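You operate a simulated robot arm through the tools that you are given. There is no shell and no other tool.

The job below is to be done with a simulated robot arm. You get a single attempt, and the scene is never put back.

JOB
Free the turntable, give it a quarter turn, lock it and sponge the tile clean.
Fine: put the sponge back. What is to be rubbed or washed off counts as gone when no trace of it is left.

It is judged by the outcome, as a careful person would: the job done as asked, and still so three seconds after it is handed in. It fails if anything else is knocked over, pushed out of place, dropped, spilled or broken.

ROBOT AND FRAMES
A 6-joint arm with a fingered hand, fixed in place. Base frame: the origin is on the floor under the middle of its stand, x ahead of it, y to its left, z up; the work surface is at about z = 720. Lengths are in mm, angles in rad, forces in N, time in s.
With the tool pointing down near the work surface it reaches from about 340 to 740 mm from the base axis. Its first joint turns from -2.007 to 2.007 rad. Payload 4 kg.
Tool frame: the origin (TCP) lies between the finger pads and is the grasp point; the fingertips stand 26 mm ahead of it; z points along the fingers, y is the line along which they close. The gripper opens to 132 mm; its body begins 73 mm behind the TCP. The gripper is a hand of 4 fingers: y runs from the thumb to the fingers, the wrist lies at [0, 0, -239] in the tool frame, and closing takes about 1.5 s.
Orientation is that of the tool frame in the base frame, as a unit quaternion [x, y, z, w]. With the fingers straight down and closing along the base's y, the tool's x points along the base's -x, its y along +y and its z along -z.

CONTROLS
- The arm moves only by the tool arm_command. Its argument "deltas" is one flat list of numbers, 7 for each row, row after row: the shift along the tool's x, y, z in units of 20 mm (1.0 is 20 mm), then the turn, a rotation vector about the tool's x, y, z in units of 4 degrees (1.0 is 4 degrees), then the closure in counts, from 0 (fully open) to 255 (shut). In form: [x, y, z, ax, ay, az, grip, x, y, z, ax, ay, az, grip, ...]. A call has 1 to 20 rows; each row shifts and turns the commanded pose from where the row before left it, along the tool's axes as they then stand. A call with a number of a shift or a turn outside -1 to 1 is refused whole. Each row takes 0.2 s and may step no farther than 50 mm and 0.15 rad from the row before; otherwise, or with a gripper value out of range, the whole call is refused. Where a pose cannot be reached the arm comes as near as it can. A force on the tool above 40 N (or 10 N above the force at the start of the call, whichever is more), or a blocked arm, ends the call early, and 0.2 s more pass. Each finger travels about 153 mm/s and halts on what it meets, pressing with about 23 N; the grip force reading is that of the motor and also rises with nothing between the fingers. The clock runs only during rows and for 0.2 s after the last one: add rows that do not move to give the fingers time. The reply holds the time, the measured pose of the TCP, the force on the tool along the base axes, the opening and the grip force, in the units named above and with some noise, with the torque about the TCP (base axes, N m) and any sound that the robot's microphone picked up.
- Cameras (640 x 400 px; columns grow to the right, rows downward): "scene" is fixed at [219, -500.1, 1361]; the picture's right is [0.85, -0.52, 0.00], its down [-0.37, -0.60, -0.71] and it looks along [0.37, 0.61, -0.70] (base axes); focal length 274 px, centre (320, 200). "wrist" rides on the gripper at [68, 2, -97] in the tool frame; the picture's right is [-0.03, 1.00, 0.00], its down [-0.82, -0.02, -0.58] and it looks along [-0.58, -0.01, 0.82] (tool axes); focal length 270 px, centre (320, 200). There is no depth. A picture from a camera that has moved, and an enlarged one, comes with that camera's place and axes in the base frame and with its lens.
- capture(camera): a new picture of that camera. The clock stands still meanwhile.
- slide_trunk(by): slides the trunk up (or, below 0, down) by that many mm; the arm rides with it, the base frame stays. It gives what a move gives, with no picture.
- grasp_type(shape): the hand has 4 fingers and takes this shape, open, in about a second: jaw (thumb against the fingers, like two jaws); tri (thumb and two fingers); tip (a fingertip pinch); poke (one finger out to press); point (the index stretched); flat (the hand flat); cup (the hand cupped); fist (a fist). The gripper value then closes the fingers along that shape, each until it touches; the sizes above hold for jaw. It gives what a move gives, with no picture.
- close_up(camera, box): a new picture of the part [left, top, right, bottom] of that camera's present view, enlarged. The clock stands still meanwhile.
- job_done(): hands the job in; it is judged then, once.

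Places have to be worked out from the pictures, the camera data and where the tool is seen. Open the gripper and draw the arm clear of the work before you hand the job in, unless the task says otherwise.

The tools are called after "Emit:" as a command line: name --argument value ..., lists and objects as JSON in quotes. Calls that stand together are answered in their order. arm_command: Moves the arm, as the interface text tells. Its arguments: {"type":"object","properties":{"deltas":{"type":"array"}},"required":["deltas"]} The other tools are called the same way: slide_trunk (by) moves the trunk up or down; grasp_type (shape) gives the hand a shape; capture (camera) takes a picture; close_up (camera, box) takes an enlarged picture of a part of a camera's view; job_done () hands the job in.

At the start:

```text
t: 0.0
tool_pos: [460.3, 206.9, 1076.3]
ee_rot: [0.0, 1.0, 0.001, 0.001]
wrist_force: [-0.1, -0.8, 0.7]
wrist_torque: [0.0, 0.03, 0.03]
gripper_width: 131.9
grip_force: 0.0
shape: jaw
trunk travel left (down, up): [-775.0, 215.0]
```

scene: 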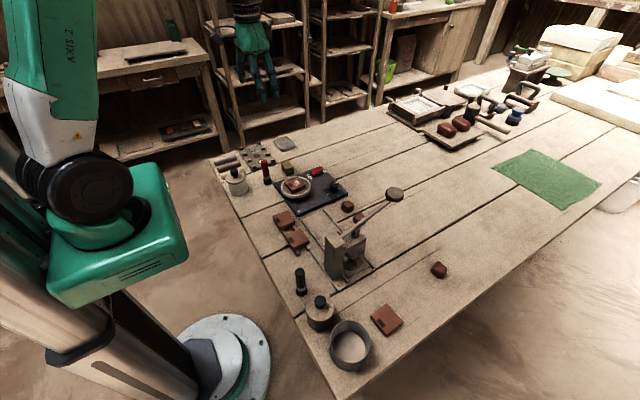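
wrist: 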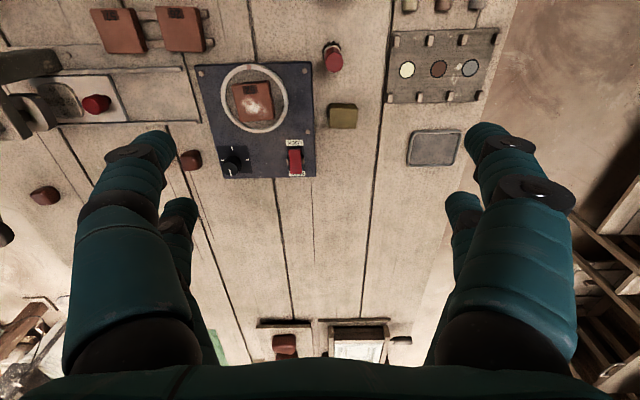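

I begin by looking closer: the wrist picture shows a dark blue panel with a round ring (turntable) holding a stained tile, a red rocker switch and a black knob, and a yellowish-olive block that may be the sponge. I take enlarged pictures of these.

Emit:
close_up --camera "wrist" --box '[180, 40, 380, 190]'

Emit:
close_up --camera "scene" --box '[210, 130, 370, 230]'

Emit:
close_up --camera "wrist" --box '[320, 0, 520, 180]'

Emit:
close_up --camera "wrist" --box '[0, 0, 240, 200]'

```text
2.67 times, centred on (280, 115) of wrist
camera zoom: at [391.4, 210.0, 1173.6], right [0.03, 1.0, 0.0], down [0.82, -0.02, 0.58], along [0.58, -0.01, -0.82], focal length 721 px, centre (427, 427)
```

zoom: 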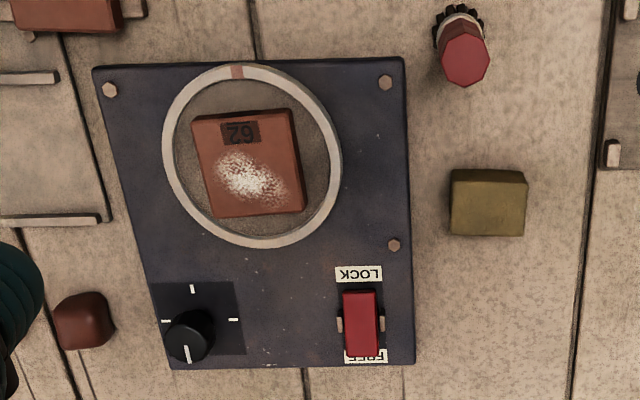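

```text
4.00 times, centred on (290, 180) of scene
camera zoom: at [219.0, -500.1, 1361.0], right [0.85, -0.52, 0.0], down [-0.37, -0.6, -0.71], along [0.37, 0.61, -0.7], focal length 1094 px, centre (440, 280)
```

zoom: 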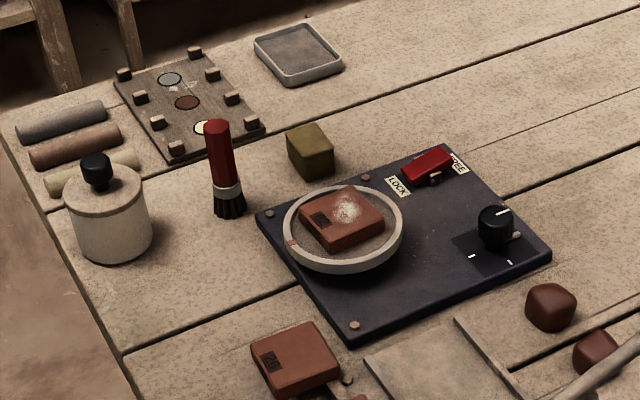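

```text
2.22 times, centred on (420, 90) of wrist
camera zoom: at [391.4, 210.0, 1173.6], right [0.03, 1.0, 0.0], down [0.82, -0.02, 0.58], along [0.58, -0.01, -0.82], focal length 601 px, centre (98, 444)
```

zoom: 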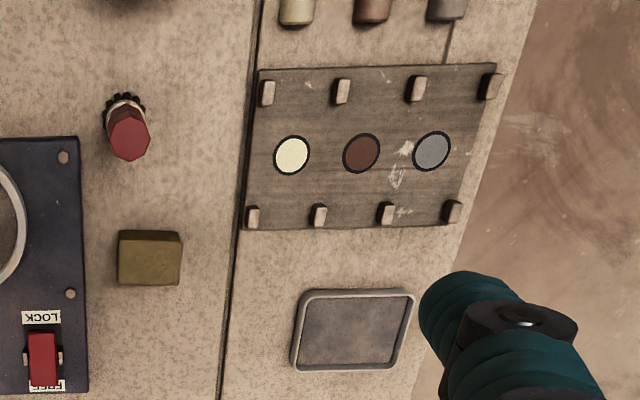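

```text
2.00 times, centred on (120, 100) of wrist
camera zoom: at [391.4, 210.0, 1173.6], right [0.03, 1.0, 0.0], down [0.82, -0.02, 0.58], along [0.58, -0.01, -0.82], focal length 541 px, centre (720, 400)
```

zoom: 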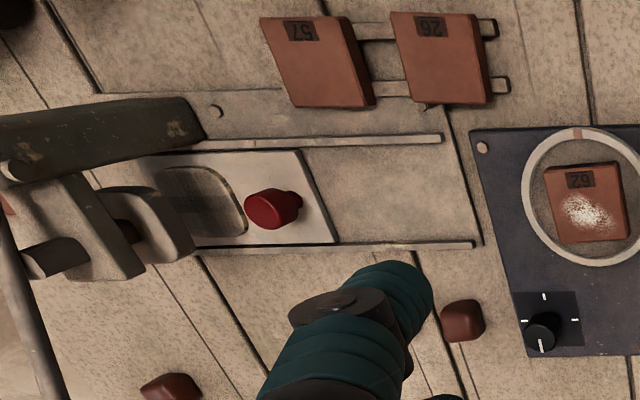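

The tile (number 62, white stain) sits on a ring-shaped turntable at about (500, 110); the rocker is near (609, 164), the knob near (609, 53) and the sponge near (532, 244). I bring the wrist camera closer, over the panel, staying high at z≈903, to see how the rocker and turntable are built.

Emit:
arm_command --deltas '[0.16, -0.55, 0.96, 0, 0, 0, 0, 0.16, -0.55, 0.96, 0, 0, 0, 0, 0.16, -0.55, 0.96, 0, 0, 0, 0, 0.16, -0.55, 0.96, 0, 0, 0, 0, 0.16, -0.55, 0.96, 0, 0, 0, 0, 0.16, -0.55, 0.96, 0, 0, 0, 0, 0.16, -0.55, 0.96, 0, 0, 0, 0, 0.16, -0.55, 0.96, 0, 0, 0, 0, 0.16, -0.55, 0.96, 0, 0, 0, 0, 0, 0, 0, 0, 0, 0, 0]'

Emit:
capture --camera "wrist"

Emit:
capture --camera "scene"

```text
t: 2.2
tool_pos: [429.2, 109.3, 904.1]
ee_rot: [0.001, 1.0, 0.0, 0.0]
wrist_force: [-0.2, -0.3, -0.3]
wrist_torque: [0.02, -0.01, -0.02]
gripper_width: 131.9
grip_force: 0.1
shape: jaw
trunk travel left (down, up): [-775.0, 215.0]
```

```text
taken
camera wrist: at [360.1, 112.4, 1001.2], right [0.03, 1.0, 0.0], down [0.82, -0.02, 0.58], along [0.58, -0.01, -0.82], focal length 270 px, centre (320, 200)
```

wrist: 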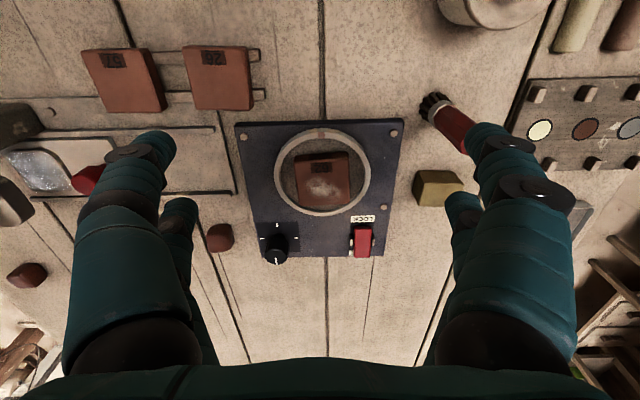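

```text
taken
```

scene: 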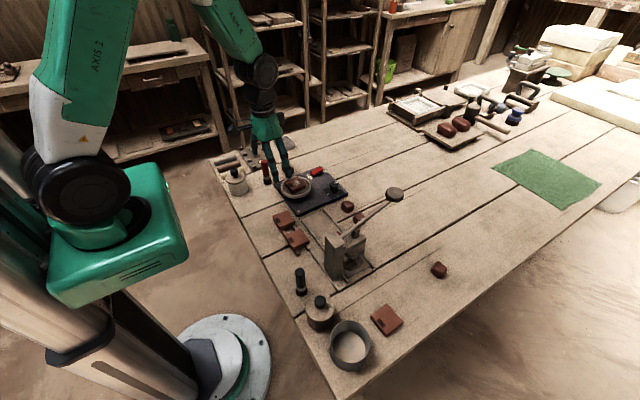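

Now I enlarge the panel and the sponge from this nearer viewpoint, and the panel in the scene view.

Emit:
close_up --camera "wrist" --box '[230, 110, 410, 270]'

Emit:
close_up --camera "wrist" --box '[330, 200, 400, 265]'

Emit:
close_up --camera "scene" --box '[270, 160, 350, 215]'

Emit:
close_up --camera "wrist" --box '[400, 80, 500, 220]'

```text
2.50 times, centred on (320, 190) of wrist
camera zoom: at [360.1, 112.4, 1001.2], right [0.03, 1.0, 0.0], down [0.82, -0.02, 0.58], along [0.58, -0.01, -0.82], focal length 676 px, centre (320, 225)
```

zoom: 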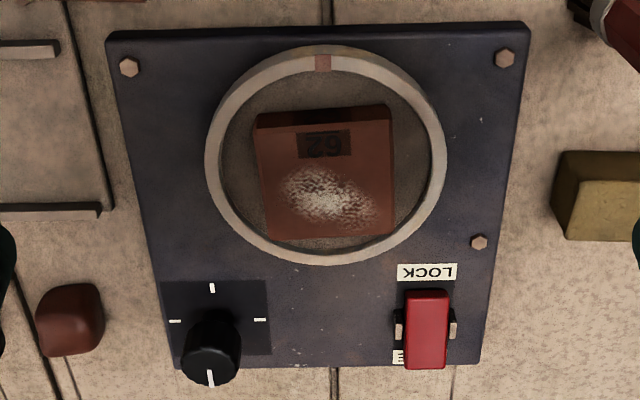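

```text
6.15 times, centred on (365, 232) of wrist
camera zoom: at [360.1, 112.4, 1001.2], right [0.03, 1.0, 0.0], down [0.82, -0.02, 0.58], along [0.58, -0.01, -0.82], focal length 1663 px, centre (43, 0)
```

zoom: 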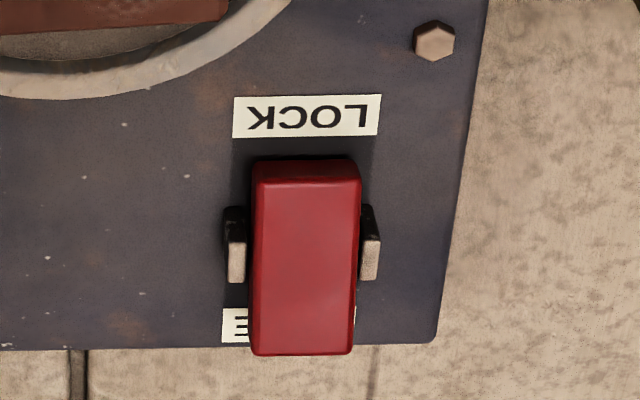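

```text
7.27 times, centred on (310, 188) of scene
camera zoom: at [219.0, -500.1, 1361.0], right [0.85, -0.52, 0.0], down [-0.37, -0.6, -0.71], along [0.37, 0.61, -0.7], focal length 1990 px, centre (393, 291)
```

zoom: 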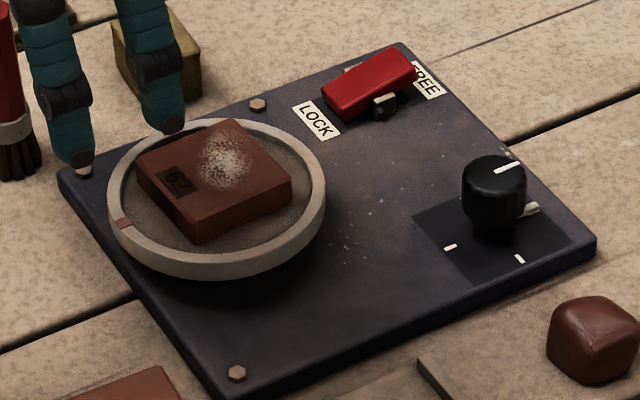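

```text
2.86 times, centred on (450, 150) of wrist
camera zoom: at [360.1, 112.4, 1001.2], right [0.03, 1.0, 0.0], down [0.82, -0.02, 0.58], along [0.58, -0.01, -0.82], focal length 772 px, centre (-51, 343)
```

zoom: 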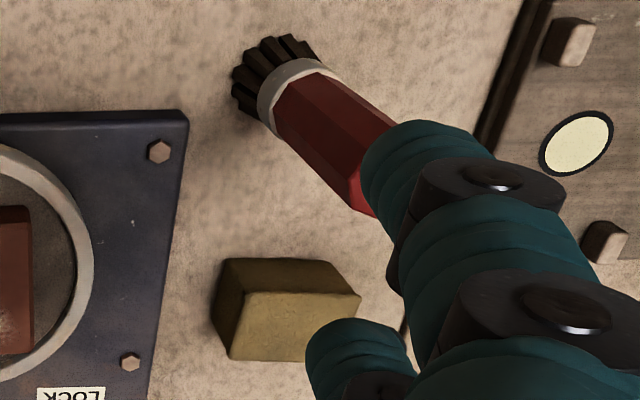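

The rocker's LOCK end is down and its FREE end stands up (end edge at about (629, 163, 752)), so I must press the FREE end. I move above the rocker at a safe height, then take the poke shape and look at where the finger is.

Emit:
arm_command --deltas '[-0.95, 0.29, 0, 0, 0, 0, 0, -0.95, 0.29, 0, 0, 0, 0, 0, -0.95, 0.29, 0, 0, 0, 0, 0, -0.95, 0.29, 0, 0, 0, 0, 0, -0.95, 0.29, 0, 0, 0, 0, 0, -0.95, 0.29, 0, 0, 0, 0, 0, -0.95, 0.29, 0, 0, 0, 0, 0, -0.95, 0.29, 0, 0, 0, 0, 0, -0.95, 0.29, 0, 0, 0, 0, 0, 0, 0, 0, 0, 0, 0, 0]'

Emit:
grasp_type --shape "poke"

Emit:
capture --camera "wrist"

Emit:
capture --camera "scene"

Emit:
close_up --camera "scene" --box '[240, 100, 400, 220]'

```text
t: 4.4
tool_pos: [601.4, 157.0, 903.6]
ee_rot: [0.0, 1.0, 0.0, 0.0]
wrist_force: [0.5, 0.1, -0.1]
wrist_torque: [-0.05, 0.0, 0.02]
gripper_width: 131.7
grip_force: 0.0
shape: jaw
trunk travel left (down, up): [-775.0, 215.0]
```

```text
t: 5.3
tool_pos: [601.9, 157.7, 902.2]
ee_rot: [0.0, 1.0, 0.0, 0.0]
wrist_force: [-0.7, -0.1, -0.3]
wrist_torque: [0.01, 0.01, -0.02]
gripper_width: 0.0
grip_force: 0.0
shape: poke
trunk travel left (down, up): [-775.0, 215.0]
```

```text
taken
camera wrist: at [532.7, 161.5, 1000.3], right [0.03, 1.0, 0.0], down [0.82, -0.02, 0.58], along [0.58, -0.01, -0.82], focal length 270 px, centre (320, 200)
```

wrist: 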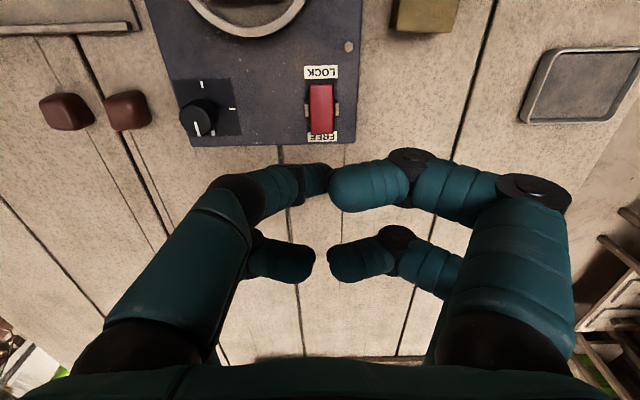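

```text
taken
```

scene: 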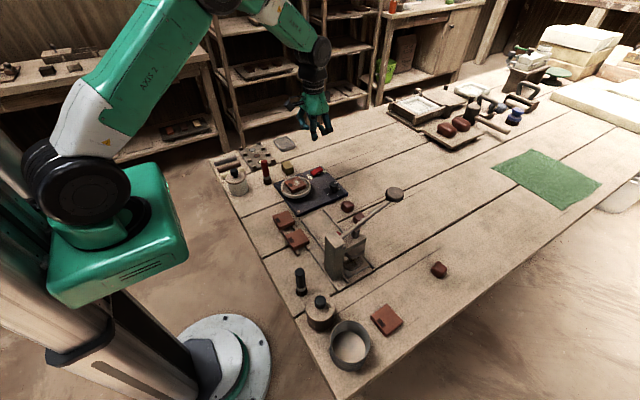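

```text
3.33 times, centred on (320, 160) of scene
camera zoom: at [219.0, -500.1, 1361.0], right [0.85, -0.52, 0.0], down [-0.37, -0.6, -0.71], along [0.37, 0.61, -0.7], focal length 912 px, centre (320, 333)
```

zoom: 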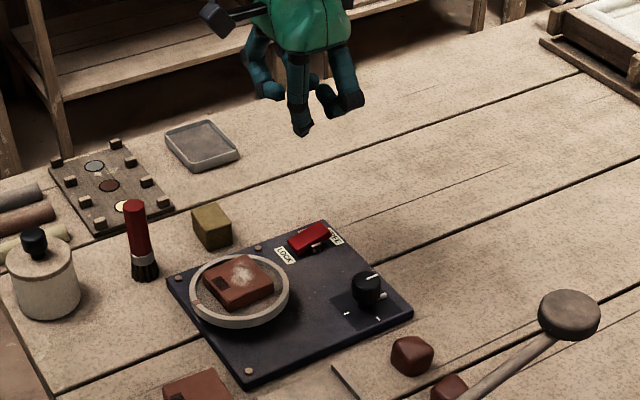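

The hand has taken the poke shape; one finger now points down further than the rest. I enlarge it in both views to locate its tip relative to the TCP.

Emit:
close_up --camera "wrist" --box '[200, 130, 440, 300]'

Emit:
close_up --camera "scene" --box '[280, 80, 350, 145]'

```text
2.35 times, centred on (320, 215) of wrist
camera zoom: at [532.7, 161.5, 1000.3], right [0.03, 1.0, 0.0], down [0.82, -0.02, 0.58], along [0.58, -0.01, -0.82], focal length 636 px, centre (320, 165)
```

zoom: 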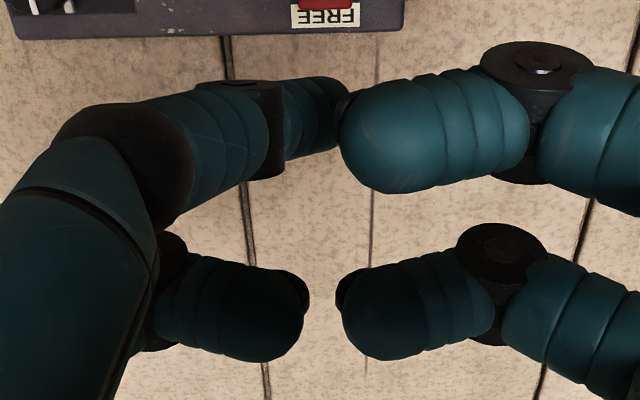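

```text
6.15 times, centred on (315, 112) of scene
camera zoom: at [219.0, -500.1, 1361.0], right [0.85, -0.52, 0.0], down [-0.37, -0.6, -0.71], along [0.37, 0.61, -0.7], focal length 1684 px, centre (351, 738)
```

zoom: 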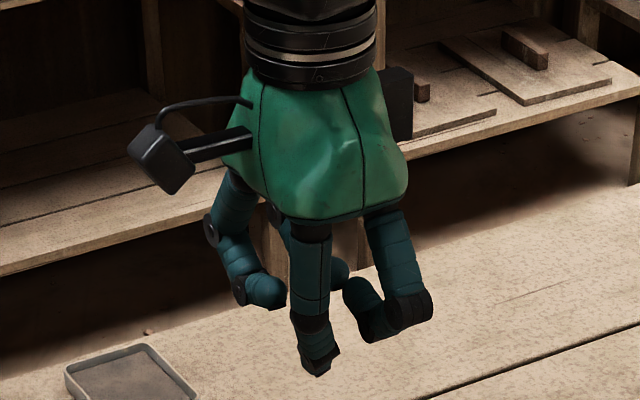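

The poking finger's tip is at about (601, 164, 877), which is nearly straight ahead of the TCP by about 25 mm. I go over the rocker's FREE end (x≈625) and down so that the tip is about 10 mm above it, then look.

Emit:
arm_command --deltas '[-0.4, 0, 0.8, 0, 0, 0, 0, -0.4, 0, 0.8, 0, 0, 0, 0, -0.35, 0, 0.8, 0, 0, 0, 0, 0, 0, 0.8, 0, 0, 0, 0, 0, 0, 0.8, 0, 0, 0, 0, 0, 0, 0.8, 0, 0, 0, 0, 0, 0, 0.8, 0, 0, 0, 0, 0, 0, 0, 0, 0, 0, 0]'

Emit:
close_up --camera "wrist" --box '[220, 80, 440, 260]'

Emit:
close_up --camera "scene" --box '[270, 120, 370, 215]'

```text
t: 7.1
tool_pos: [624.6, 158.6, 792.1]
ee_rot: [0.0, 1.0, -0.001, 0.001]
wrist_force: [-0.1, 0.3, -0.1]
wrist_torque: [0.0, 0.03, 0.0]
gripper_width: 0.0
grip_force: 0.0
shape: poke
trunk travel left (down, up): [-775.0, 215.0]
```

```text
2.22 times, centred on (330, 170) of wrist
camera zoom: at [556.6, 162.7, 889.5], right [0.03, 1.0, 0.0], down [0.82, -0.02, 0.58], along [0.58, -0.01, -0.82], focal length 601 px, centre (298, 267)
```

zoom: 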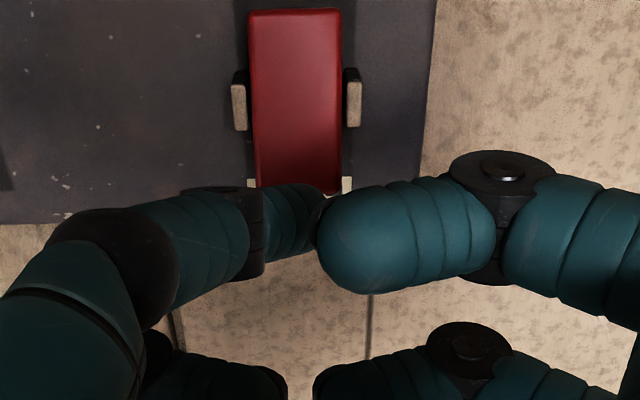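

```text
4.21 times, centred on (320, 168) of scene
camera zoom: at [219.0, -500.1, 1361.0], right [0.85, -0.52, 0.0], down [-0.37, -0.6, -0.71], along [0.37, 0.61, -0.7], focal length 1152 px, centre (320, 337)
```

zoom: 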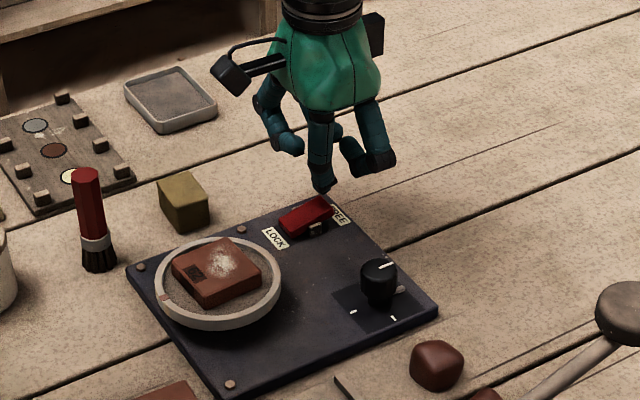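

The tip sits about 16 mm above the rocker, roughly 10 mm from its FREE end and a few mm left of its middle line. I shift 3 mm outward and 4 mm to the right, then press down in small steps.

Emit:
arm_command --deltas '[-0.15, -0.2, 0.2, 0, 0, 0, 0, 0, 0, 0.2, 0, 0, 0, 0, 0, 0, 0.2, 0, 0, 0, 0, 0, 0, 0.2, 0, 0, 0, 0, 0, 0, 0.2, 0, 0, 0, 0, 0, 0, 0.2, 0, 0, 0, 0, 0, 0, 0, 0, 0, 0, 0]'

Emit:
close_up --camera "scene" --box '[280, 140, 360, 205]'

Emit:
close_up --camera "wrist" --box '[220, 80, 440, 260]'

```text
t: 8.7
tool_pos: [629.8, 155.0, 771.6]
ee_rot: [0.0, 1.0, 0.001, 0.006]
wrist_force: [6.7, -8.4, 36.5]
wrist_torque: [-0.15, -0.18, -0.03]
gripper_width: 0.0
grip_force: 0.1
shape: poke
trunk travel left (down, up): [-775.0, 215.0]
```

```text
6.15 times, centred on (320, 172) of scene
camera zoom: at [219.0, -500.1, 1361.0], right [0.85, -0.52, 0.0], down [-0.37, -0.6, -0.71], along [0.37, 0.61, -0.7], focal length 1684 px, centre (320, 369)
```

zoom: 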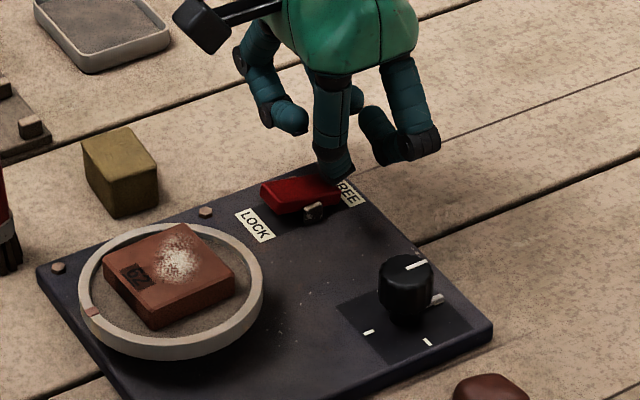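

```text
2.22 times, centred on (330, 170) of wrist
camera zoom: at [560.4, 158.3, 869.2], right [0.03, 1.0, 0.0], down [0.81, -0.02, 0.59], along [0.59, -0.01, -0.81], focal length 601 px, centre (298, 267)
```

zoom: 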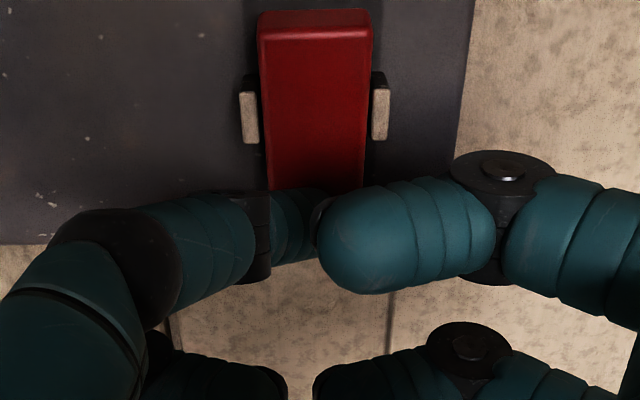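

The rocker has tipped: its LOCK end is now raised and the FREE label is uncovered. I rise straight up and check that it stays there.

Emit:
arm_command --deltas '[0, 0, -0.5, 0, 0, 0, 0, 0, 0, -0.8, 0, 0, 0, 0, 0, 0, -1, 0, 0, 0, 0, 0, 0, -1, 0, 0, 0, 0, 0, 0, -1, 0, 0, 0, 0, 0, 0, -1, 0, 0, 0, 0, 0, 0, 0, 0, 0, 0, 0]'

Emit:
close_up --camera "scene" --box '[270, 155, 350, 215]'

Emit:
capture --camera "wrist"

```text
t: 10.3
tool_pos: [628.1, 157.2, 873.0]
ee_rot: [0.0, 1.0, 0.001, -0.001]
wrist_force: [-0.5, 1.7, 0.0]
wrist_torque: [-0.01, -0.01, 0.01]
gripper_width: 0.0
grip_force: 0.1
shape: poke
trunk travel left (down, up): [-775.0, 215.0]
```

```text
6.67 times, centred on (310, 185) of scene
camera zoom: at [219.0, -500.1, 1361.0], right [0.85, -0.52, 0.0], down [-0.37, -0.6, -0.71], along [0.37, 0.61, -0.7], focal length 1824 px, centre (387, 300)
```

zoom: 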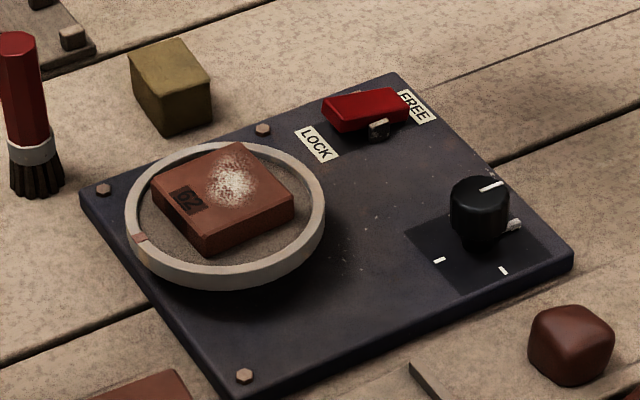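

```text
taken
camera wrist: at [559.3, 159.9, 970.2], right [0.03, 1.0, 0.0], down [0.82, -0.02, 0.58], along [0.58, -0.01, -0.82], focal length 270 px, centre (320, 200)
```

wrist: 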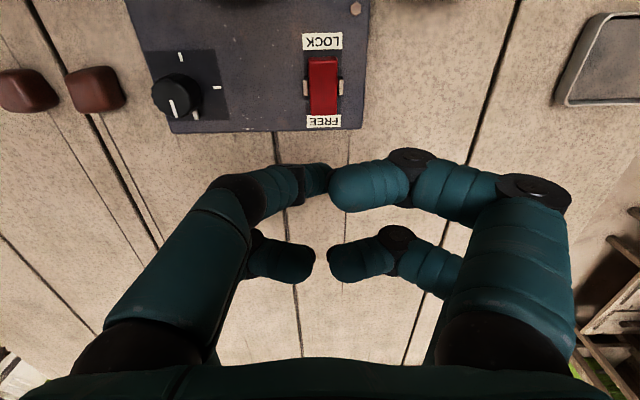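

The rocker now rests in FREE. Next is turning: the knob at (608, 53) has four quarter marks and probably drives the turntable, so I try the fingertip-pinch shape and look at how the fingers stand in it.

Emit:
grasp_type --shape "tip"

Emit:
capture --camera "wrist"

Emit:
close_up --camera "scene" --box '[280, 100, 360, 160]'

Emit:
grasp_type --shape "tri"

Emit:
capture --camera "wrist"

Emit:
close_up --camera "scene" --box '[280, 100, 360, 160]'

```text
t: 11.2
tool_pos: [626.9, 157.0, 873.2]
ee_rot: [-0.001, 1.0, 0.001, 0.0]
wrist_force: [0.7, 0.6, 0.7]
wrist_torque: [0.02, -0.02, 0.01]
gripper_width: 131.9
grip_force: 0.1
shape: tip
trunk travel left (down, up): [-775.0, 215.0]
```

```text
taken
camera wrist: at [559.3, 159.9, 969.9], right [0.03, 1.0, 0.0], down [0.82, -0.02, 0.58], along [0.58, -0.01, -0.82], focal length 270 px, centre (320, 200)
```

wrist: 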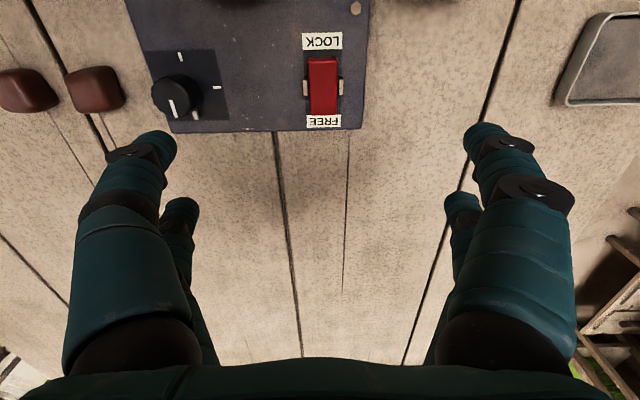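

```text
6.67 times, centred on (320, 130) of scene
camera zoom: at [219.0, -500.1, 1361.0], right [0.85, -0.52, 0.0], down [-0.37, -0.6, -0.71], along [0.37, 0.61, -0.7], focal length 1824 px, centre (320, 667)
```

zoom: 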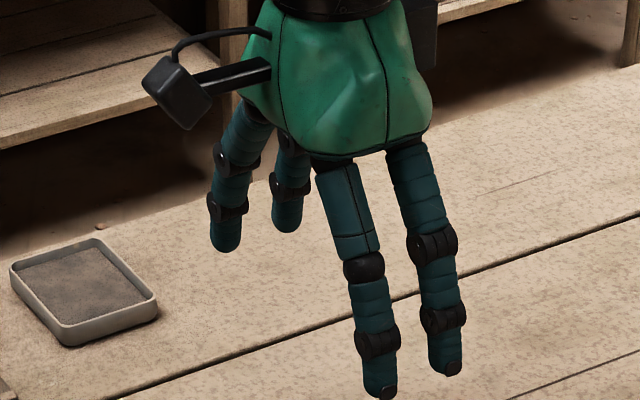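

```text
t: 12.1
tool_pos: [629.0, 156.8, 873.0]
ee_rot: [0.001, 1.0, 0.001, 0.0]
wrist_force: [0.1, 0.8, -0.3]
wrist_torque: [-0.03, 0.02, -0.01]
gripper_width: 132.0
grip_force: 0.0
shape: tri
trunk travel left (down, up): [-775.0, 215.0]
```

```text
taken
camera wrist: at [559.3, 159.9, 969.9], right [0.03, 1.0, 0.0], down [0.82, -0.02, 0.58], along [0.58, -0.01, -0.82], focal length 270 px, centre (320, 200)
```

wrist: 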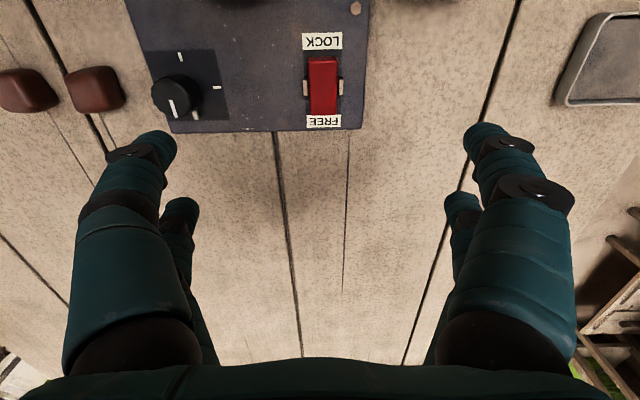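

```text
6.67 times, centred on (320, 130) of scene
camera zoom: at [219.0, -500.1, 1361.0], right [0.85, -0.52, 0.0], down [-0.37, -0.6, -0.71], along [0.37, 0.61, -0.7], focal length 1824 px, centre (320, 667)
```

zoom: 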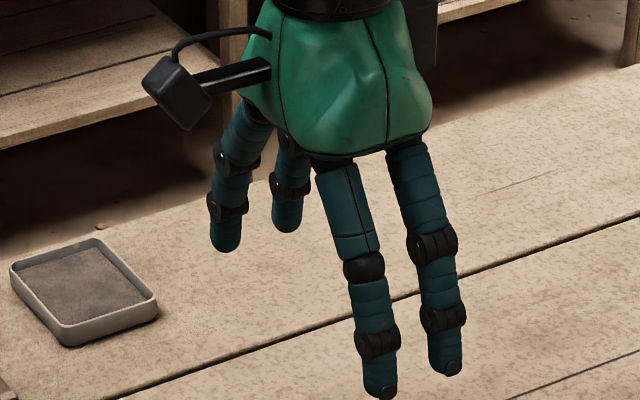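

All open shapes look alike: two fingers on each side. I move above the knob at the same height with the jaw half closed to judge the alignment before lowering.

Emit:
grasp_type --shape "jaw"

Emit:
arm_command --deltas '[0.167, -0.867, 0, 0, 0, 0, 60, 0.167, -0.867, 0, 0, 0, 0, 100, 0.167, -0.867, 0, 0, 0, 0, 140, 0.167, -0.867, 0, 0, 0, 0, 140, 0.167, -0.867, 0, 0, 0, 0, 140, 0.167, -0.867, 0, 0, 0, 0, 140, 0, 0, 0, 0, 0, 0, 140, 0, 0, 0, 0, 0, 0, 140]'

Emit:
capture --camera "wrist"

Emit:
close_up --camera "scene" --box '[270, 110, 370, 215]'

```text
t: 13.0
tool_pos: [628.4, 156.8, 872.8]
ee_rot: [0.0, 1.0, 0.0, 0.0]
wrist_force: [-0.5, -0.6, -0.1]
wrist_torque: [0.0, 0.02, -0.01]
gripper_width: 132.1
grip_force: 0.1
shape: jaw
trunk travel left (down, up): [-775.0, 215.0]
```

```text
t: 14.8
tool_pos: [607.8, 54.0, 873.8]
ee_rot: [0.0, 1.0, 0.0, 0.0]
wrist_force: [0.4, -0.4, 0.5]
wrist_torque: [-0.01, -0.04, -0.03]
gripper_width: 60.1
grip_force: 0.1
shape: jaw
trunk travel left (down, up): [-775.0, 215.0]
```

```text
taken
camera wrist: at [540.3, 56.7, 970.0], right [0.03, 1.0, 0.0], down [0.82, -0.02, 0.58], along [0.58, -0.01, -0.82], focal length 270 px, centre (320, 200)
```

wrist: 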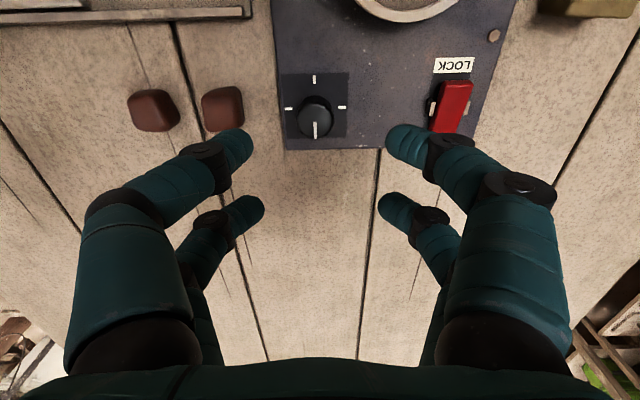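

```text
3.81 times, centred on (320, 162) of scene
camera zoom: at [219.0, -500.1, 1361.0], right [0.85, -0.52, 0.0], down [-0.37, -0.6, -0.71], along [0.37, 0.61, -0.7], focal length 1042 px, centre (320, 343)
```

zoom: 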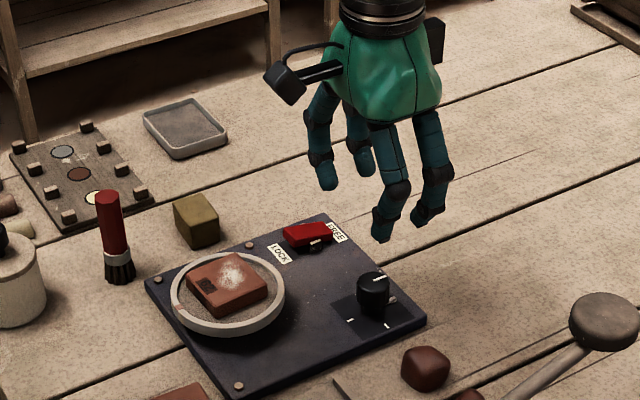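

Opening is 60 mm and the knob lies almost exactly under the TCP. I enlarge the knob to refine its centre.

Emit:
close_up --camera "wrist" --box '[270, 60, 370, 160]'

```text
4.00 times, centred on (320, 110) of wrist
camera zoom: at [540.3, 56.7, 970.0], right [0.03, 1.0, 0.0], down [0.82, -0.02, 0.58], along [0.58, -0.01, -0.82], focal length 1081 px, centre (320, 560)
```

zoom: 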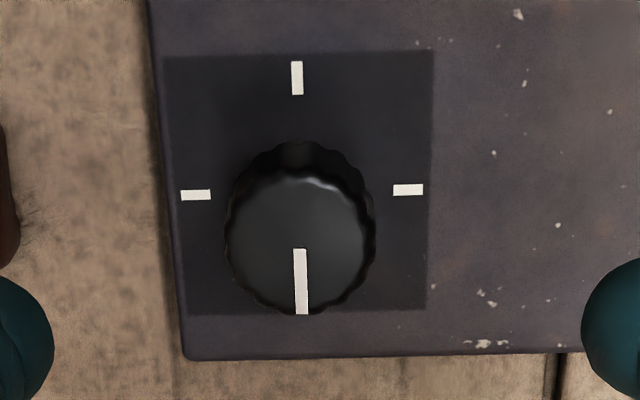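

The knob's centre works out at (609, 52), its top at z≈766 and its diameter at 28 mm. I shift 2 mm and lower by 100 mm with the jaw at 60 mm.

Emit:
arm_command --deltas '[-0.05, -0.1, 1, 0, 0, 0, 140, 0, 0, 1, 0, 0, 0, 140, 0, 0, 1, 0, 0, 0, 140, 0, 0, 1, 0, 0, 0, 140, 0, 0, 0.8, 0, 0, 0, 140, 0, 0, 0.2, 0, 0, 0, 140, 0, 0, 0, 0, 0, 0, 140]'

Emit:
capture --camera "wrist"

Emit:
close_up --camera "scene" --box '[270, 130, 370, 215]'

```text
t: 16.4
tool_pos: [609.4, 50.9, 773.9]
ee_rot: [0.0, 1.0, 0.0, 0.0]
wrist_force: [0.0, 0.0, 0.5]
wrist_torque: [0.05, 0.01, 0.02]
gripper_width: 60.3
grip_force: 0.0
shape: jaw
trunk travel left (down, up): [-775.0, 215.0]
```

```text
taken
camera wrist: at [541.1, 53.3, 870.8], right [0.03, 1.0, 0.0], down [0.82, -0.02, 0.58], along [0.58, -0.01, -0.82], focal length 270 px, centre (320, 200)
```

wrist: 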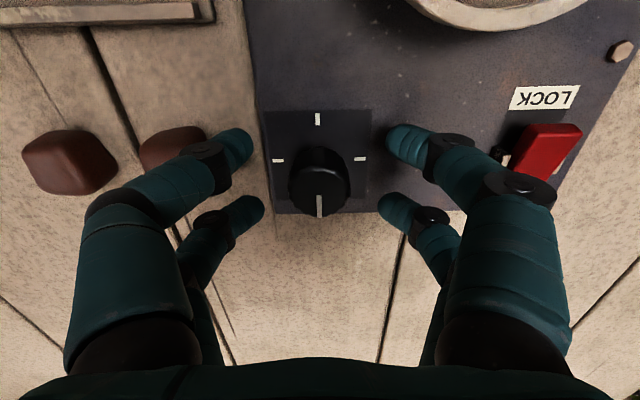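

```text
4.71 times, centred on (320, 172) of scene
camera zoom: at [219.0, -500.1, 1361.0], right [0.85, -0.52, 0.0], down [-0.37, -0.6, -0.71], along [0.37, 0.61, -0.7], focal length 1288 px, centre (320, 329)
```

zoom: 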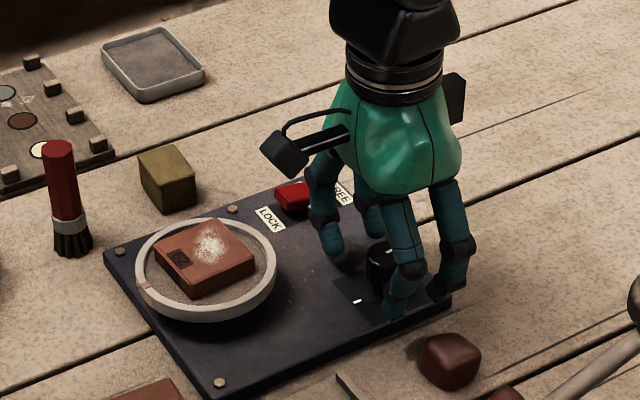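

The four fingertips surround the knob evenly. I lower another 6 mm and close the jaw on it.

Emit:
arm_command --deltas '[0, 0.04, 0.3, 0, 0, 0, 140, 0, 0, 0, 0, 0, 0, 170, 0, 0, 0, 0, 0, 0, 200, 0, 0, 0, 0, 0, 0, 230, 0, 0, 0, 0, 0, 0, 255, 0, 0, 0, 0, 0, 0, 255, 0, 0, 0, 0, 0, 0, 255]'

Emit:
capture --camera "wrist"

Emit:
close_up --camera "scene" --box '[270, 130, 370, 215]'

```text
t: 18.0
tool_pos: [608.4, 52.1, 767.1]
ee_rot: [0.0, 1.0, 0.0, 0.0]
wrist_force: [3.0, 1.3, -6.1]
wrist_torque: [0.04, -0.01, 0.02]
gripper_width: 2.2
grip_force: 23.0
shape: jaw
trunk travel left (down, up): [-775.0, 215.0]
```

```text
taken
camera wrist: at [541.7, 55.2, 863.9], right [0.03, 1.0, 0.0], down [0.82, -0.02, 0.58], along [0.58, -0.01, -0.82], focal length 270 px, centre (320, 200)
```

wrist: 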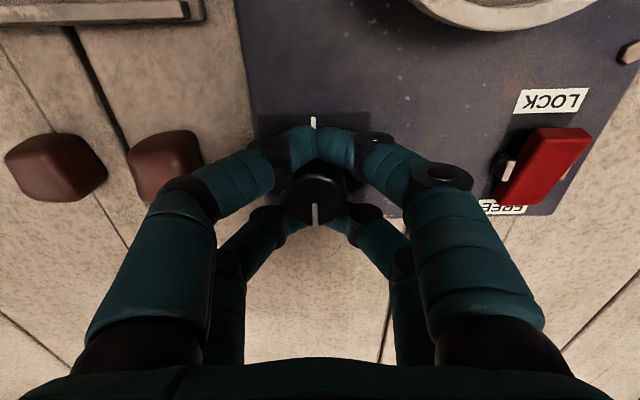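

```text
4.71 times, centred on (320, 172) of scene
camera zoom: at [219.0, -500.1, 1361.0], right [0.85, -0.52, 0.0], down [-0.37, -0.6, -0.71], along [0.37, 0.61, -0.7], focal length 1288 px, centre (320, 329)
```

zoom: 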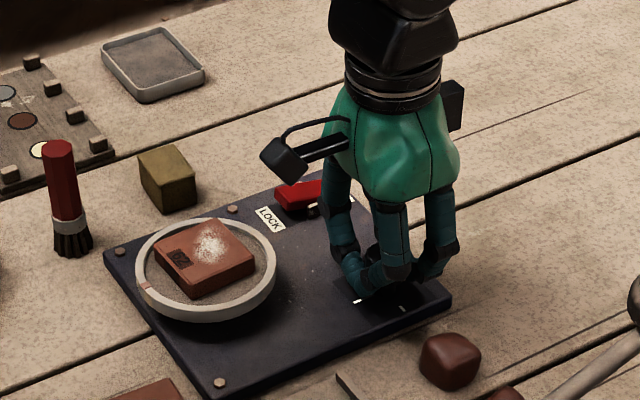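

The fingers have closed around the knob with 23 N. I turn 12° about the tool axis as a test and look at whether the knob and the turntable's rim mark move.

Emit:
arm_command --deltas '[0, 0, 0, 0, 0, 1, 255, 0, 0, 0, 0, 0, 1, 255, 0, 0, 0, 0, 0, 1, 255, 0, 0, 0, 0, 0, 0, 255]'

Emit:
close_up --camera "scene" --box '[270, 130, 370, 215]'

Emit:
close_up --camera "wrist" --box '[240, 100, 400, 240]'

```text
t: 19.0
tool_pos: [609.4, 52.9, 765.8]
ee_rot: [0.105, 0.994, -0.001, 0.0]
wrist_force: [9.2, 1.8, -9.8]
wrist_torque: [0.1, -0.09, 0.57]
gripper_width: 0.9
grip_force: 23.3
shape: jaw
trunk travel left (down, up): [-775.0, 215.0]
```

```text
4.71 times, centred on (320, 172) of scene
camera zoom: at [219.0, -500.1, 1361.0], right [0.85, -0.52, 0.0], down [-0.37, -0.6, -0.71], along [0.37, 0.61, -0.7], focal length 1288 px, centre (320, 329)
```

zoom: 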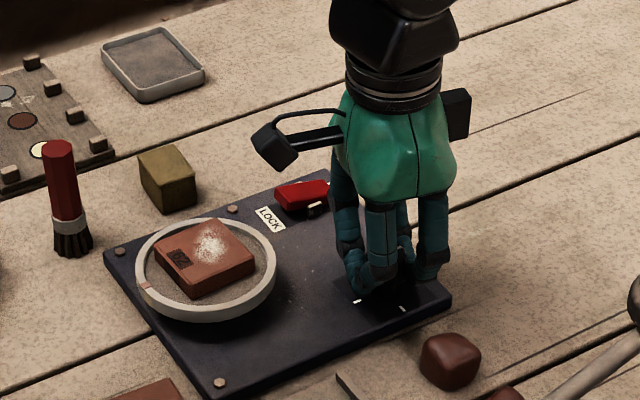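

```text
2.86 times, centred on (320, 170) of wrist
camera zoom: at [543.7, 68.9, 864.0], right [0.23, 0.97, 0.0], down [0.79, -0.19, 0.58], along [0.56, -0.13, -0.82], focal length 772 px, centre (320, 286)
```

zoom: 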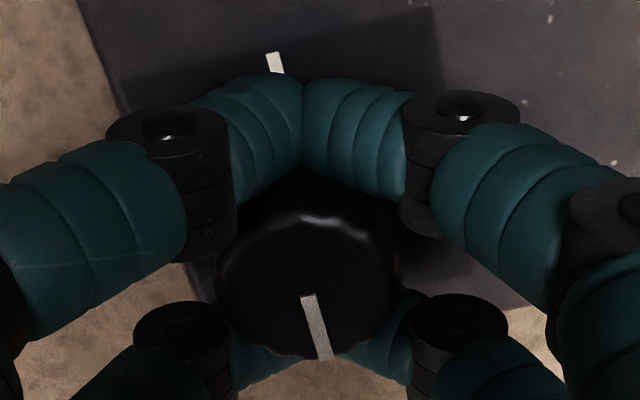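

The pointer shows the knob has not really turned (the four-finger cage slips), and the turntable has not moved. I open, rise and undo the rotation, then try the three-finger shape closed in the air to see where its tips meet.

Emit:
arm_command --deltas '[0, 0, 0, 0, 0, 0, 140, 0, 0, 0, 0, 0, 0, 140, 0, 0, 0, 0, 0, 0, 140, 0, 0, -1, 0, 0, -1, 140, 0, 0, -1, 0, 0, -1, 140, 0, 0, -1, 0, 0, -1, 140, 0, 0, -1, 0, 0, 0, 140, 0, 0, -1, 0, 0, 0, 140, 0, 0, 0, 0, 0, 0, 0]'

Emit:
grasp_type --shape "tri"

Emit:
arm_command --deltas '[0, 0, 0, 0, 0, 0, 140, 0, 0, 0, 0, 0, 0, 140, 0, 0, 0, 0, 0, 0, 140, 0, 0, 0, 0, 0, 0, 140]'

Emit:
capture --camera "wrist"

Emit:
arm_command --deltas '[0, 0, 0, 0, 0, 0, 220, 0, 0, 0, 0, 0, 0, 220, 0, 0, 0, 0, 0, 0, 220, 0, 0, 0, 0, 0, 0, 220]'

Emit:
capture --camera "wrist"

Emit:
close_up --camera "scene" --box '[270, 110, 370, 215]'

```text
t: 21.0
tool_pos: [608.3, 49.8, 866.0]
ee_rot: [0.0, 1.0, 0.0, 0.0]
wrist_force: [0.0, 0.5, 0.7]
wrist_torque: [0.01, 0.01, 0.01]
gripper_width: 131.9
grip_force: 0.2
shape: jaw
trunk travel left (down, up): [-775.0, 215.0]
```

```text
t: 21.9
tool_pos: [609.7, 50.3, 867.3]
ee_rot: [0.001, 1.0, 0.0, 0.0]
wrist_force: [0.1, -0.3, 0.4]
wrist_torque: [-0.01, 0.02, -0.02]
gripper_width: 132.0
grip_force: 0.1
shape: tri
trunk travel left (down, up): [-775.0, 215.0]
```

```text
t: 22.9
tool_pos: [608.5, 50.8, 866.5]
ee_rot: [0.0, 1.0, 0.0, 0.0]
wrist_force: [-0.1, 0.4, 0.1]
wrist_torque: [-0.01, -0.04, -0.01]
gripper_width: 60.4
grip_force: 0.1
shape: tri
trunk travel left (down, up): [-775.0, 215.0]
```

```text
taken
camera wrist: at [540.4, 53.3, 963.7], right [0.03, 1.0, 0.0], down [0.82, -0.02, 0.58], along [0.58, -0.01, -0.82], focal length 270 px, centre (320, 200)
```

wrist: 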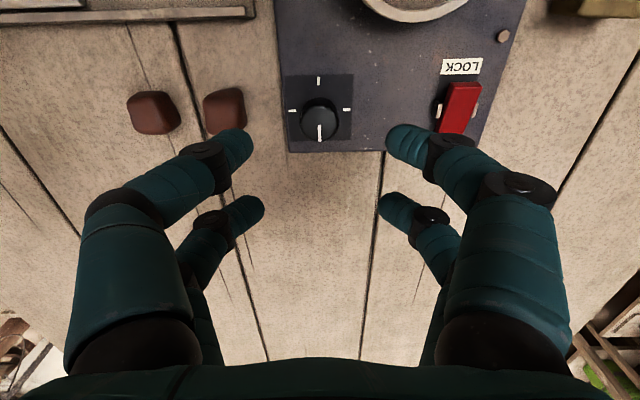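

```text
t: 23.9
tool_pos: [609.2, 49.9, 866.0]
ee_rot: [0.0, 1.0, 0.0, 0.0]
wrist_force: [0.3, -0.6, -0.6]
wrist_torque: [-0.02, -0.05, -0.01]
gripper_width: 18.4
grip_force: 0.1
shape: tri
trunk travel left (down, up): [-775.0, 215.0]
```

```text
taken
camera wrist: at [540.4, 53.3, 963.7], right [0.03, 1.0, 0.0], down [0.82, -0.02, 0.58], along [0.58, -0.01, -0.82], focal length 270 px, centre (320, 200)
```

wrist: 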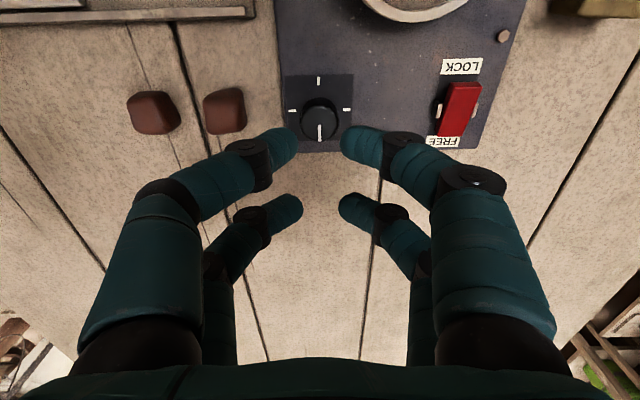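

```text
3.81 times, centred on (320, 162) of scene
camera zoom: at [219.0, -500.1, 1361.0], right [0.85, -0.52, 0.0], down [-0.37, -0.6, -0.71], along [0.37, 0.61, -0.7], focal length 1042 px, centre (320, 343)
```

zoom: 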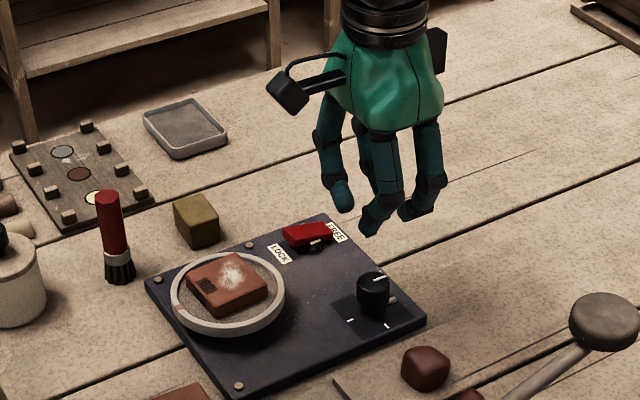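

Closing works the same way in this shape, so the knob's grip would stay poor. The plain way is to turn the turntable itself by its rim (about 100 mm across, within the jaw's 132 mm), so I go above it and measure its centre.

Emit:
grasp_type --shape "jaw"

Emit:
arm_command --deltas '[0.96, 0.517, 0, 0, 0, 0, 31, 0.96, 0.517, 0, 0, 0, 0, 31, 0.96, 0.517, 0, 0, 0, 0, 31, 0.96, 0.517, 0, 0, 0, 0, 31, 0.96, 0.517, 0, 0, 0, 0, 31, 0.96, 0.517, 0, 0, 0, 0, 31, 0, 0, 0, 0, 0, 0, 31]'

Emit:
capture --camera "wrist"

Emit:
close_up --camera "wrist" --box '[220, 40, 420, 200]'

Emit:
close_up --camera "scene" --box '[240, 110, 360, 215]'

```text
t: 24.8
tool_pos: [609.3, 49.3, 865.4]
ee_rot: [-0.001, 1.0, 0.0, -0.001]
wrist_force: [0.0, -0.3, 0.2]
wrist_torque: [-0.01, 0.0, 0.0]
gripper_width: 131.8
grip_force: 0.0
shape: jaw
trunk travel left (down, up): [-775.0, 215.0]
```

```text
t: 26.4
tool_pos: [494.9, 114.1, 865.9]
ee_rot: [0.001, 1.0, 0.0, 0.0]
wrist_force: [-0.1, 0.0, -0.4]
wrist_torque: [0.0, 0.01, 0.0]
gripper_width: 116.2
grip_force: 0.1
shape: jaw
trunk travel left (down, up): [-775.0, 215.0]
```

```text
taken
camera wrist: at [426.0, 117.9, 963.8], right [0.03, 1.0, 0.0], down [0.82, -0.02, 0.58], along [0.58, -0.01, -0.82], focal length 270 px, centre (320, 200)
```

wrist: 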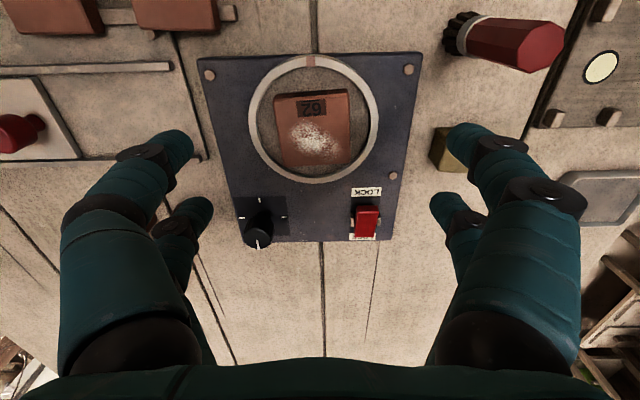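

```text
2.50 times, centred on (320, 120) of wrist
camera zoom: at [426.0, 117.9, 963.8], right [0.03, 1.0, 0.0], down [0.82, -0.02, 0.58], along [0.58, -0.01, -0.82], focal length 676 px, centre (320, 400)
```

zoom: 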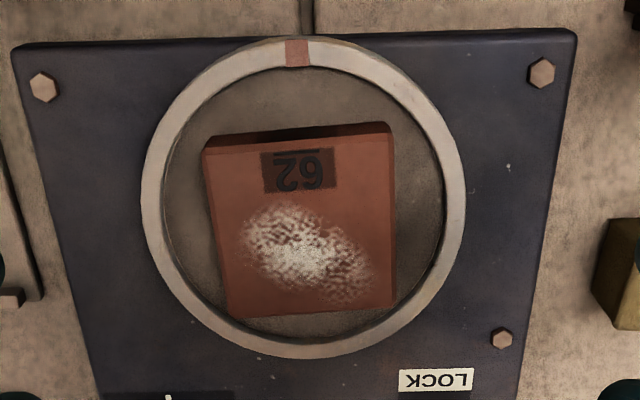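

```text
3.81 times, centred on (300, 162) of scene
camera zoom: at [219.0, -500.1, 1361.0], right [0.85, -0.52, 0.0], down [-0.37, -0.6, -0.71], along [0.37, 0.61, -0.7], focal length 1042 px, centre (396, 343)
```

zoom: 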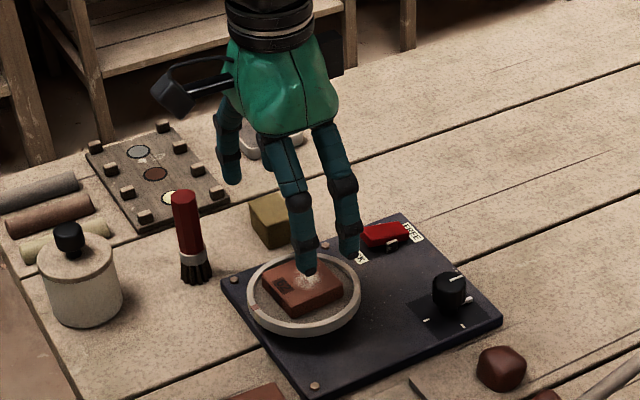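

From the rim's extents, the turntable's centre is at about (499.5, 111), its rim top at z≈762 and its outside diameter at 100 mm; the tool is about 5 mm off in x and y. I correct that and come down to z≈790 to check the clearance around the rim.

Emit:
arm_command --deltas '[-0.26, -0.24, 0, 0, 0, 0, 31, 0, 0, 0.8, 0, 0, 0, 31, 0, 0, 1, 0, 0, 0, 31, 0, 0, 1, 0, 0, 0, 31, 0, 0, 1, 0, 0, 0, 31, 0, 0, 0, 0, 0, 0, 31]'

Emit:
capture --camera "wrist"

Emit:
close_up --camera "scene" --box '[240, 130, 360, 215]'

```text
t: 27.8
tool_pos: [499.7, 109.4, 792.7]
ee_rot: [0.0, 1.0, 0.0, 0.0]
wrist_force: [-0.1, 0.4, 1.2]
wrist_torque: [0.0, 0.0, 0.01]
gripper_width: 116.4
grip_force: 0.0
shape: jaw
trunk travel left (down, up): [-775.0, 215.0]
```

```text
taken
camera wrist: at [431.4, 111.7, 889.4], right [0.03, 1.0, 0.0], down [0.82, -0.02, 0.58], along [0.58, -0.01, -0.82], focal length 270 px, centre (320, 200)
```

wrist: 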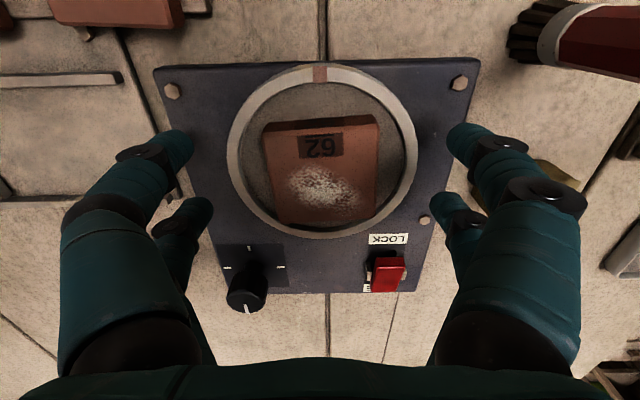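

```text
4.71 times, centred on (300, 172) of scene
camera zoom: at [219.0, -500.1, 1361.0], right [0.85, -0.52, 0.0], down [-0.37, -0.6, -0.71], along [0.37, 0.61, -0.7], focal length 1288 px, centre (414, 329)
```

zoom: 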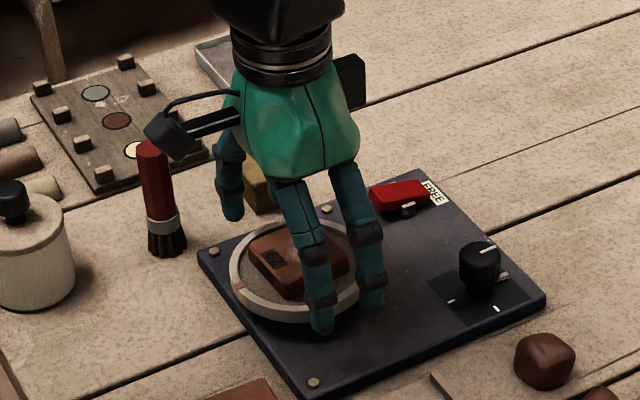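

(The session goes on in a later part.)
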